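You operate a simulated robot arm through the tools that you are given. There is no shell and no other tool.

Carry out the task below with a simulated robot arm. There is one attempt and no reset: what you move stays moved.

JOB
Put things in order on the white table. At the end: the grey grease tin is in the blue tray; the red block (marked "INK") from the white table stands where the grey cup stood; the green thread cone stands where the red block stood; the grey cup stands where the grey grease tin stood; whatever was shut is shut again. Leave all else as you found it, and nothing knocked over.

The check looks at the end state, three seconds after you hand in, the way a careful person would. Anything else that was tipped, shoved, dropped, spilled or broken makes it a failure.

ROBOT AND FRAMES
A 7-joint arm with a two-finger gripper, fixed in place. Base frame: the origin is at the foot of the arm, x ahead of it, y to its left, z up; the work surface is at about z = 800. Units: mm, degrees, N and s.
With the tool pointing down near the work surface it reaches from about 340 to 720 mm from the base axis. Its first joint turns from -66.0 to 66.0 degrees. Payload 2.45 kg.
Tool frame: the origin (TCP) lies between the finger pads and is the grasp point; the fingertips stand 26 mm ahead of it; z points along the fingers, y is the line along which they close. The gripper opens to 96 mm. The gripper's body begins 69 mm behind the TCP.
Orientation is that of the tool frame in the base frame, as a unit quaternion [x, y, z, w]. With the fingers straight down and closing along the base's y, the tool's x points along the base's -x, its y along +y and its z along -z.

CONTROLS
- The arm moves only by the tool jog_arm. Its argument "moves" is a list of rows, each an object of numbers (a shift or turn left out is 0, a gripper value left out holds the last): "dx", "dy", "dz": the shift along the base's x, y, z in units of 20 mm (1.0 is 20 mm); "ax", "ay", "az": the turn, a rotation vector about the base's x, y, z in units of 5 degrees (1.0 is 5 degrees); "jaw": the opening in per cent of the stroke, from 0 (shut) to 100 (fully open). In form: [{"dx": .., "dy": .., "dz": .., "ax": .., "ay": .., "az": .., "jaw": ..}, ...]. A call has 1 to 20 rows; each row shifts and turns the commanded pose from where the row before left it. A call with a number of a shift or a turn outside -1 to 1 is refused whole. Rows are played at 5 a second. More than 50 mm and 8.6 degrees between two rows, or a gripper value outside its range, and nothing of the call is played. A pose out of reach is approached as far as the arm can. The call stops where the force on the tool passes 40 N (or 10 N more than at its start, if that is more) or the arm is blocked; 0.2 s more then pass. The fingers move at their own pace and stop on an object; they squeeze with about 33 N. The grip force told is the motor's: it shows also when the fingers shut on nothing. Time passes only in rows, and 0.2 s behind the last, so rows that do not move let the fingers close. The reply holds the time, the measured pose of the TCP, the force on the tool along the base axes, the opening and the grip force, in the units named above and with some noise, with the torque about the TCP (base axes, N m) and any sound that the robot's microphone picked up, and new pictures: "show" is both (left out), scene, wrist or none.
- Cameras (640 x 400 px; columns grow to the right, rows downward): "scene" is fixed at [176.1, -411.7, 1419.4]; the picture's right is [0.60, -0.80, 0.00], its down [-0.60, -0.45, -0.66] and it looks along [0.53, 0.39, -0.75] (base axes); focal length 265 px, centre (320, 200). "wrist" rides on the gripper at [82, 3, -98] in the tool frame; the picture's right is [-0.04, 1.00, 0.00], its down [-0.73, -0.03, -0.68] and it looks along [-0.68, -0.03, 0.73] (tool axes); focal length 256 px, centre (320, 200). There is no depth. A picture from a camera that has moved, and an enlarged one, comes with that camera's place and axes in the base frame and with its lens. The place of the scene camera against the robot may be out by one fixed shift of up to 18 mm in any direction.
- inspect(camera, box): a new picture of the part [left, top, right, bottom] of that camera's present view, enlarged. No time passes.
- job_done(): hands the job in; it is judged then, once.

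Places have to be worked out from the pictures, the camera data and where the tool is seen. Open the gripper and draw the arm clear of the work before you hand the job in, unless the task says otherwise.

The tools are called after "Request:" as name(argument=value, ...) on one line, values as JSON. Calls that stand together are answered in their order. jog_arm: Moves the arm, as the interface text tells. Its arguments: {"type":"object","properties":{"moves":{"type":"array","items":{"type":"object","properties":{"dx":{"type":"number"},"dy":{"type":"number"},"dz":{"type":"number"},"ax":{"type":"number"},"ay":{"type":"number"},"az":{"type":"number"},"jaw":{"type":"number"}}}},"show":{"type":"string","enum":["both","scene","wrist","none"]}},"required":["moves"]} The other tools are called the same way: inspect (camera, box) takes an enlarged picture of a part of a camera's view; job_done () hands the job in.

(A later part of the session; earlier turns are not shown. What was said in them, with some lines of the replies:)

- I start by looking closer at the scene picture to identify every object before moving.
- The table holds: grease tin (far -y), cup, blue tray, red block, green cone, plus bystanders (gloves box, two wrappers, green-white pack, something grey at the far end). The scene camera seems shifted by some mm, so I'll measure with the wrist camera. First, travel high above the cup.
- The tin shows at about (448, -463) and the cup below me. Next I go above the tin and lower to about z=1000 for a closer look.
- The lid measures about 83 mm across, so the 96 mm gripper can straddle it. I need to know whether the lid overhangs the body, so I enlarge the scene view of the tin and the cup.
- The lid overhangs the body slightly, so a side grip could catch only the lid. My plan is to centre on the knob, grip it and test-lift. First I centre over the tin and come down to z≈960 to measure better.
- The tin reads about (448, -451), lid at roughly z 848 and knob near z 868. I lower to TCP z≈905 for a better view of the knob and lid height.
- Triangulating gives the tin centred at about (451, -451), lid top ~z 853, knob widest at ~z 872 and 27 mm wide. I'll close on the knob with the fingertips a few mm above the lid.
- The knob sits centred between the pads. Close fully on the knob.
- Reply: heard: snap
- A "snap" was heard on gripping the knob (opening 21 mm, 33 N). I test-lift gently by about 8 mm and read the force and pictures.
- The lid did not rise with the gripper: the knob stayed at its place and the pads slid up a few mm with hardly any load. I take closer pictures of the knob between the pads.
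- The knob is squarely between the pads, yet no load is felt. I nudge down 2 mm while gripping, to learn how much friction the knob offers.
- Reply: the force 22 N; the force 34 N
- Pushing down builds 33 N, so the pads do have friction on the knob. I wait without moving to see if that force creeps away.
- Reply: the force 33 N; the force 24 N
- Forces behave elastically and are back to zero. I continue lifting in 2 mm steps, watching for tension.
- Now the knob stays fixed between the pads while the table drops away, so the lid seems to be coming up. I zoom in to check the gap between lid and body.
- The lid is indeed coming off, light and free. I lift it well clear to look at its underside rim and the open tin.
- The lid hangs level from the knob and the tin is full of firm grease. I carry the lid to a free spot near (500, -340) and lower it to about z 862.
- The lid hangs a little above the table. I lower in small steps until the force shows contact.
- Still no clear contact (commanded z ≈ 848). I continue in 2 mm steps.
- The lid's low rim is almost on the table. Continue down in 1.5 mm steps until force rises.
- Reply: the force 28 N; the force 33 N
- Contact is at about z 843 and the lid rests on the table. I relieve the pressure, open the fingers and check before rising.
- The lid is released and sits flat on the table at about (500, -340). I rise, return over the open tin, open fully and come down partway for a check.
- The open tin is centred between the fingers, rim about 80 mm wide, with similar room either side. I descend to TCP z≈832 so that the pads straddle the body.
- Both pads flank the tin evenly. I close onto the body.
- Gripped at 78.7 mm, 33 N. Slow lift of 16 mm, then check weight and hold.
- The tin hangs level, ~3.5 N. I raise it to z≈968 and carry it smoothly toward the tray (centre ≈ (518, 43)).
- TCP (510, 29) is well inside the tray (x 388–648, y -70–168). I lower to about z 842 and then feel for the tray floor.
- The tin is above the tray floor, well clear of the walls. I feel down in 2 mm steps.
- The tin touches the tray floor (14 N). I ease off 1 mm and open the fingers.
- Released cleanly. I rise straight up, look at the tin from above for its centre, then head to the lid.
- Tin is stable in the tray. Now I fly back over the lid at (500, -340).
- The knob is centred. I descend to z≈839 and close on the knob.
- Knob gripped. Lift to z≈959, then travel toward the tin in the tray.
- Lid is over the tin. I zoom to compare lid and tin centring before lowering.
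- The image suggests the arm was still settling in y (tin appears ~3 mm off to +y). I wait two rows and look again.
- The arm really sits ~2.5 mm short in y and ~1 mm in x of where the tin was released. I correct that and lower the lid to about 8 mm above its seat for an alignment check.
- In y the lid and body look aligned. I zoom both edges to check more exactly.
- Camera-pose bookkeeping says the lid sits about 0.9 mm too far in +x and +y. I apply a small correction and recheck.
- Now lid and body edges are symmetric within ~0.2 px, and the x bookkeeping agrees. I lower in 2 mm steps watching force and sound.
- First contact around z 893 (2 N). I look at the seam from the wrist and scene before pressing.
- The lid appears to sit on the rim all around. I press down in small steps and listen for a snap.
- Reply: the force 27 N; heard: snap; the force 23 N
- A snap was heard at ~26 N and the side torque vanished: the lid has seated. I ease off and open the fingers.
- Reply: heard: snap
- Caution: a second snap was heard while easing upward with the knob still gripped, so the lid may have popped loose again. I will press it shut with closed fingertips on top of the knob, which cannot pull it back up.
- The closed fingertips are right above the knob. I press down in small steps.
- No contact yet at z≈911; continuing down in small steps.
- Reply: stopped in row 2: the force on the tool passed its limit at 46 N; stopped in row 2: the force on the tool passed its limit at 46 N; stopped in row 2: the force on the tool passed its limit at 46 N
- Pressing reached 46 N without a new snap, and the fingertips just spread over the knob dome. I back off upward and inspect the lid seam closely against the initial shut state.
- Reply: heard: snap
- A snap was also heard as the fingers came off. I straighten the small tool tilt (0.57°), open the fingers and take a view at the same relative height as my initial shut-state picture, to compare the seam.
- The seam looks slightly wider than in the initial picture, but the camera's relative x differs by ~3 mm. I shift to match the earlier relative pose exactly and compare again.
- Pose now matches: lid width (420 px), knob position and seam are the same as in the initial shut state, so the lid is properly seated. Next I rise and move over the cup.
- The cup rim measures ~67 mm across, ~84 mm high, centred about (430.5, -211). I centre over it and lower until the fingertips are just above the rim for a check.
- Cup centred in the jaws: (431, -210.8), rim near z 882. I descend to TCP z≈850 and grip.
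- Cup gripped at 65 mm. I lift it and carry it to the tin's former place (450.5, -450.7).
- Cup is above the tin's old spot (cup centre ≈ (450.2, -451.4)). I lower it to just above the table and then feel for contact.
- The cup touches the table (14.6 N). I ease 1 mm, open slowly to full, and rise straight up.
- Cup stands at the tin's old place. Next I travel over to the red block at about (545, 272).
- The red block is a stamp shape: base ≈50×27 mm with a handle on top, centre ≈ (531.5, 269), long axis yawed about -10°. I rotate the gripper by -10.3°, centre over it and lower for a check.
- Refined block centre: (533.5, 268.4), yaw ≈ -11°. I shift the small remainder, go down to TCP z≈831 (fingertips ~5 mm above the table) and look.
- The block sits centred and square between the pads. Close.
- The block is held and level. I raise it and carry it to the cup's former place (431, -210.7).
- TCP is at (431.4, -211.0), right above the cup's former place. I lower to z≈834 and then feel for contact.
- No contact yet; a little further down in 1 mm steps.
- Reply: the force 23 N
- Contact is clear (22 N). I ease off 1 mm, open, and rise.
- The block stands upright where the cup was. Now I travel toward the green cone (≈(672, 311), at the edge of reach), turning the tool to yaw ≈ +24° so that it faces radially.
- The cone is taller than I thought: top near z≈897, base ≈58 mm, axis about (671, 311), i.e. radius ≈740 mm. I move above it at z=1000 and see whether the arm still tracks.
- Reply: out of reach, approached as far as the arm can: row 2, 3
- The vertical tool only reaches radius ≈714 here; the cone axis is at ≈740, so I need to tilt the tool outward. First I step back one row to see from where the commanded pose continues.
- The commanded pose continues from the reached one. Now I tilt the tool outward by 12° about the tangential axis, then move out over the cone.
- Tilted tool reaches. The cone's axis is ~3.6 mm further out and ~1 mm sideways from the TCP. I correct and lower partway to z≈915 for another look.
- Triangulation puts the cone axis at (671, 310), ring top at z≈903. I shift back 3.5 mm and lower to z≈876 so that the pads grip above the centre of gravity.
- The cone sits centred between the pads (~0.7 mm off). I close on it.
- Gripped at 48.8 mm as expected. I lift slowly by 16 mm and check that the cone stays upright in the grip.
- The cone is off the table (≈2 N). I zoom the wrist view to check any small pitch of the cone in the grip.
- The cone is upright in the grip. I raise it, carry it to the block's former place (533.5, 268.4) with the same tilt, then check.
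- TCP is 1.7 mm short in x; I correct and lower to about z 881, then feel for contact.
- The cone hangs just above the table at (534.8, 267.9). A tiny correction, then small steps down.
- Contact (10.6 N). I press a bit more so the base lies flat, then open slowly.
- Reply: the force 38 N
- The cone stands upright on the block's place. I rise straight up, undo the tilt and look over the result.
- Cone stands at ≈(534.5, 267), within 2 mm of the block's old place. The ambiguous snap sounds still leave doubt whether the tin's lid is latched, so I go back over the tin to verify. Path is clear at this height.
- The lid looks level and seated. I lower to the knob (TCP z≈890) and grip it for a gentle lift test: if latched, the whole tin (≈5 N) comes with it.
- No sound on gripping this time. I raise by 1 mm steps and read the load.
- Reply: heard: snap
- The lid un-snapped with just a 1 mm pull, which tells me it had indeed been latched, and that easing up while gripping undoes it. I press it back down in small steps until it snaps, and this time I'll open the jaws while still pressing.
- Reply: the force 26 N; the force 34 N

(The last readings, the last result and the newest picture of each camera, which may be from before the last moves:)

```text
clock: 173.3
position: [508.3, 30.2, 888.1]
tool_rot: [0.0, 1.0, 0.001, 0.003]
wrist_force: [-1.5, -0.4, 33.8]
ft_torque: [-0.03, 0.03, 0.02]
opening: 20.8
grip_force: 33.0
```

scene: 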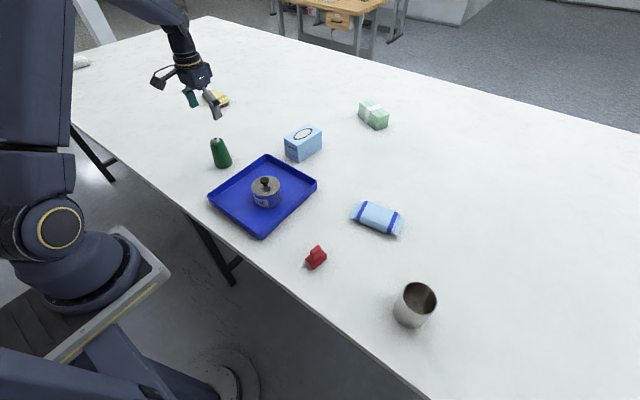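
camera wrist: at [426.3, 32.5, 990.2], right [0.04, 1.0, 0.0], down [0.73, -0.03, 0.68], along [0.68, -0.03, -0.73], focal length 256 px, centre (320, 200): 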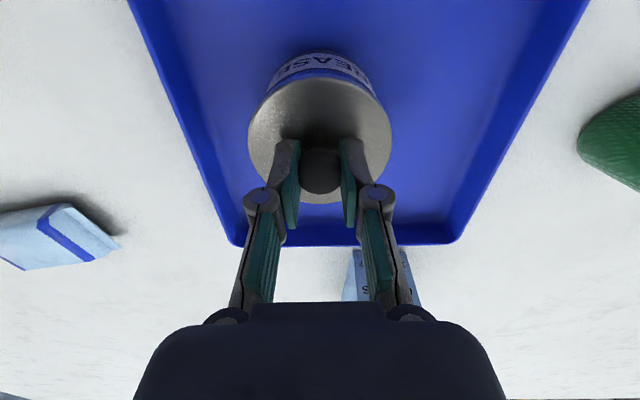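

33 N (the pads' friction limit) and no snap yet. One more small press step.

Request:
jog_arm(moves=[{"dz": -0.06}, {}], show="none")

Request:
jog_arm(moves=[{"dz": -0.06}, {}], show="wrist")

```text
clock: 173.9
position: [507.4, 30.0, 886.5]
tool_rot: [0.0, 1.0, 0.0, 0.001]
wrist_force: [2.9, -1.8, 33.4]
ft_torque: [-0.08, -0.13, 0.01]
opening: 21.0
grip_force: 33.2
```

```text
clock: 174.5
position: [508.9, 29.1, 886.3]
tool_rot: [-0.001, 1.0, 0.001, 0.001]
wrist_force: [2.6, -2.3, 40.0]
ft_torque: [-0.09, 0.04, 0.0]
opening: 20.9
grip_force: 32.6
camera wrist: at [426.1, 32.7, 984.4], right [0.04, 1.0, 0.0], down [0.73, -0.03, 0.68], along [0.68, -0.03, -0.73], focal length 256 px, centre (320, 200)
```

wrist: 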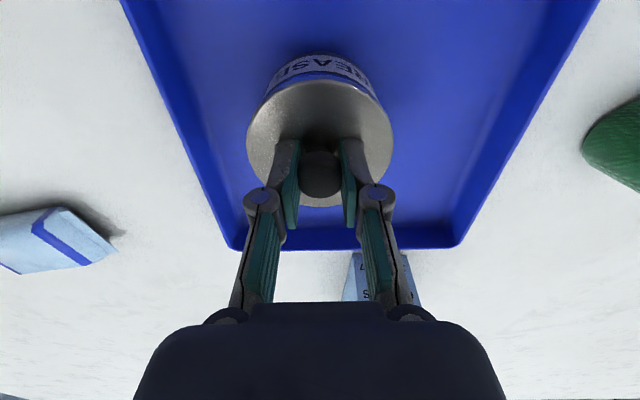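

40 N pressed, no snap yet; earlier the latch sounded when unloading from above. I now open the jaws in place (no pulling) and listen.

Request:
jog_arm(moves=[{"dz": 0.02}, {"jaw": 60}, {}, {}, {}], show="wrist")

```text
clock: 175.7
position: [507.4, 30.6, 886.4]
tool_rot: [-0.001, 1.0, 0.0, -0.001]
wrist_force: [0.1, -0.4, 0.5]
ft_torque: [-0.01, 0.03, 0.01]
opening: 57.5
grip_force: 0.1
heard: snap
camera wrist: at [425.4, 32.5, 983.4], right [0.04, 1.0, 0.0], down [0.74, -0.03, 0.68], along [0.68, -0.03, -0.74], focal length 256 px, centre (320, 200)
```

wrist: 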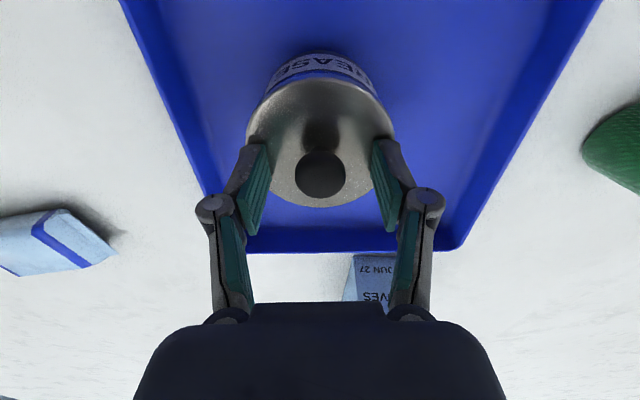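

A snap was heard on unloading, just as the time that later proved latched, so the lid is shut again. I rise straight up without touching the knob, open fully and inspect.

Request:
jog_arm(moves=[{"dz": 0.3}, {"dz": 0.5}, {"dz": 0.5}, {"dz": 1}, {"dz": 1}, {"dz": 1}, {"dz": 1, "jaw": 100}, {}, {}])

Request:
inspect(camera="wrist", box=[220, 0, 420, 125])

Request:
inspect(camera="scene", box=[240, 160, 304, 224])

```text
clock: 177.7
position: [507.1, 29.7, 990.9]
tool_rot: [0.0, 1.0, 0.0, 0.0]
wrist_force: [0.0, 0.5, 0.3]
ft_torque: [0.0, -0.03, 0.01]
opening: 96.6
grip_force: 0.1
camera wrist: at [425.3, 32.3, 1089.2], right [0.04, 1.0, 0.0], down [0.73, -0.03, 0.68], along [0.68, -0.03, -0.73], focal length 256 px, centre (320, 200)
```

scene: 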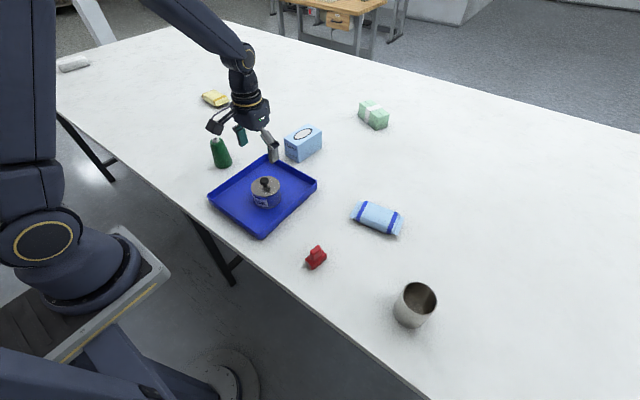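
wrist: 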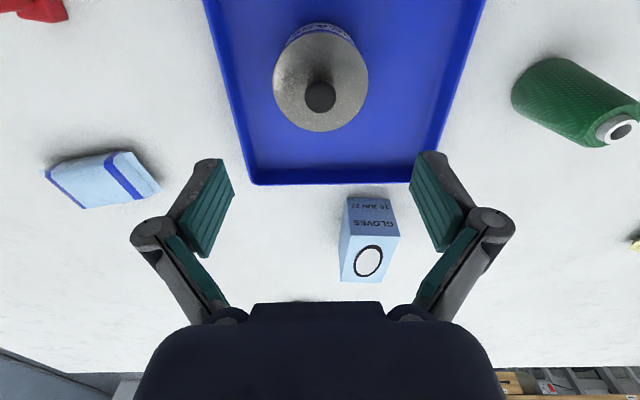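

```text
3.20 times, centred on (320, 62) of wrist
camera zoom: at [425.3, 32.3, 1089.2], right [0.04, 1.0, 0.0], down [0.73, -0.03, 0.68], along [0.68, -0.03, -0.73], focal length 819 px, centre (320, 640)
```

zoom: 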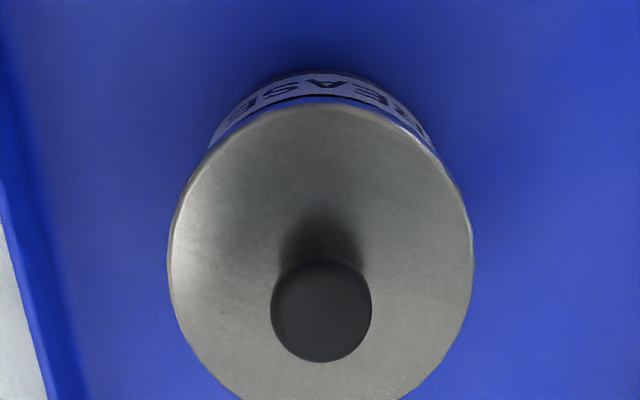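

```text
6.25 times, centred on (272, 192) of scene
camera zoom: at [176.0, -411.7, 1419.4], right [0.6, -0.8, 0.0], down [-0.6, -0.45, -0.66], along [0.53, 0.39, -0.75], focal length 1656 px, centre (620, 250)
```

zoom: 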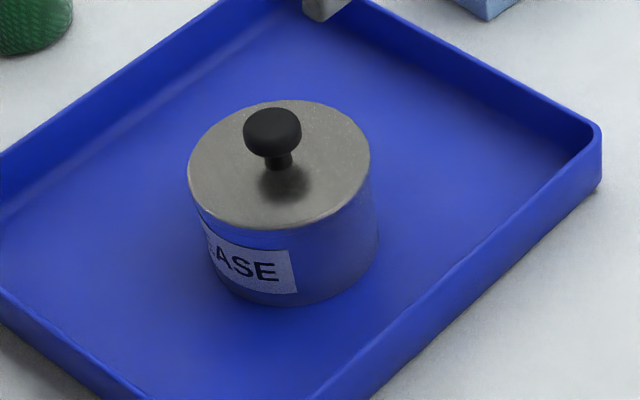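

All items are in place: tin shut in the tray, cup at the tin's spot, block at the cup's spot, cone at the block's spot; the tray and bystanders are unmoved. I retract to the starting pose high above the table and take a last look.

Request:
jog_arm(moves=[{"dz": 1}, {"dz": 1}, {"dz": 1}, {"dz": 1}, {"dz": 1}, {"dz": 1}, {"dx": -0.9, "dy": 1}, {"dx": -0.9, "dy": 1}, {"dx": -0.9, "dy": 1}, {"dx": -0.9, "dy": 1}, {}, {}])

Request:
inspect(camera="scene", box=[280, 190, 460, 340])

Request:
inspect(camera="scene", box=[180, 80, 340, 180])

```text
clock: 180.3
position: [435.4, 110.3, 1112.0]
tool_rot: [0.0, 1.0, -0.001, 0.0]
wrist_force: [-0.4, 0.3, -0.4]
ft_torque: [-0.05, 0.03, -0.01]
opening: 96.1
grip_force: 0.1
camera wrist: at [353.6, 113.7, 1209.0], right [0.04, 1.0, 0.0], down [0.73, -0.03, 0.68], along [0.68, -0.03, -0.73], focal length 256 px, centre (320, 200)
```

scene: 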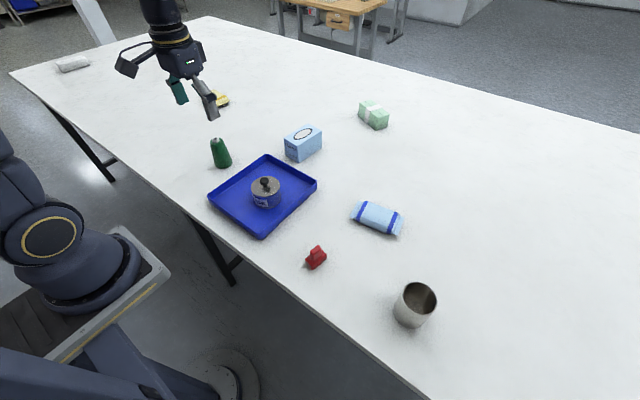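
wrist: 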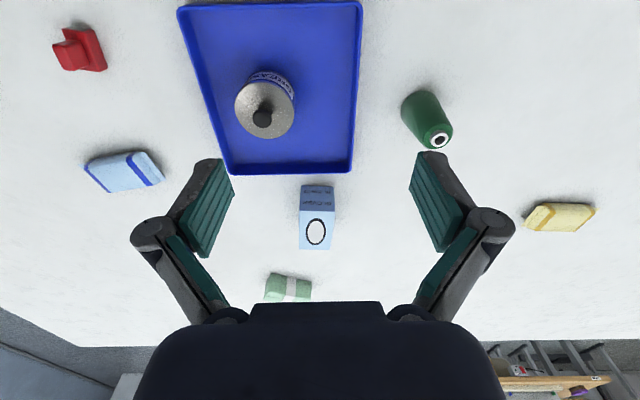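

```text
2.67 times, centred on (370, 265) of scene
camera zoom: at [176.1, -411.7, 1419.4], right [0.6, -0.8, 0.0], down [-0.6, -0.45, -0.66], along [0.53, 0.39, -0.75], focal length 707 px, centre (187, 27)
```

zoom: 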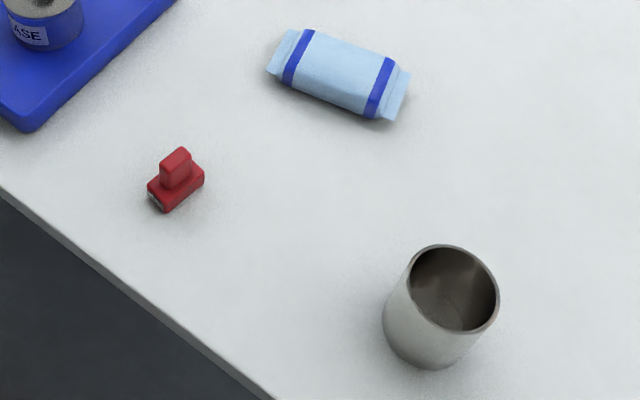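

```text
4.00 times, centred on (260, 130) of scene
camera zoom: at [176.1, -411.7, 1419.4], right [0.6, -0.8, 0.0], down [-0.6, -0.45, -0.66], along [0.53, 0.39, -0.75], focal length 1060 px, centre (560, 480)
```

zoom: 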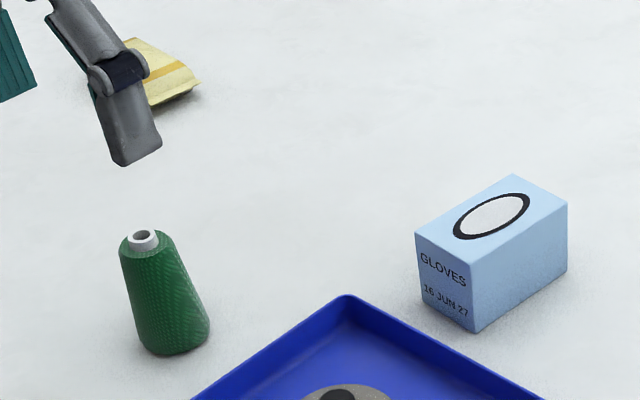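

The final pictures show everything upright and where it should be. The gripper is open and clear of the work, so I hand in.

Request:
job_done()

```text
The job is handed in.
```

I finished the rearrangement and handed the job in; I have not seen the verdict.

| Item | Where it ended up | How close, by the cameras |
|---|---|---|
| Grey grease tin | In the blue tray, lid on | Well inside the walls |
| Grey cup | Where the tin stood | Within about 2 mm |
| Red block ("INK") | Where the cup stood, upright | Within about 2 mm |
| Green thread cone | Where the red block stood, upright | Within about 2 mm |

- **Tin lid:** it came off and went back on. My way of checking that it was shut popped it loose once, so I pressed it on again. A snap sounded as I let go, and I did not pull on it after that. In the pictures it sits level.
- **Tin inside the tray:** it slid a couple of millimetres while I pressed the lid on.
- **Everything else:** the tray, gloves box, both wrappers and the other items look unmoved, and nothing was knocked over. The gripper is open and back near its starting position.
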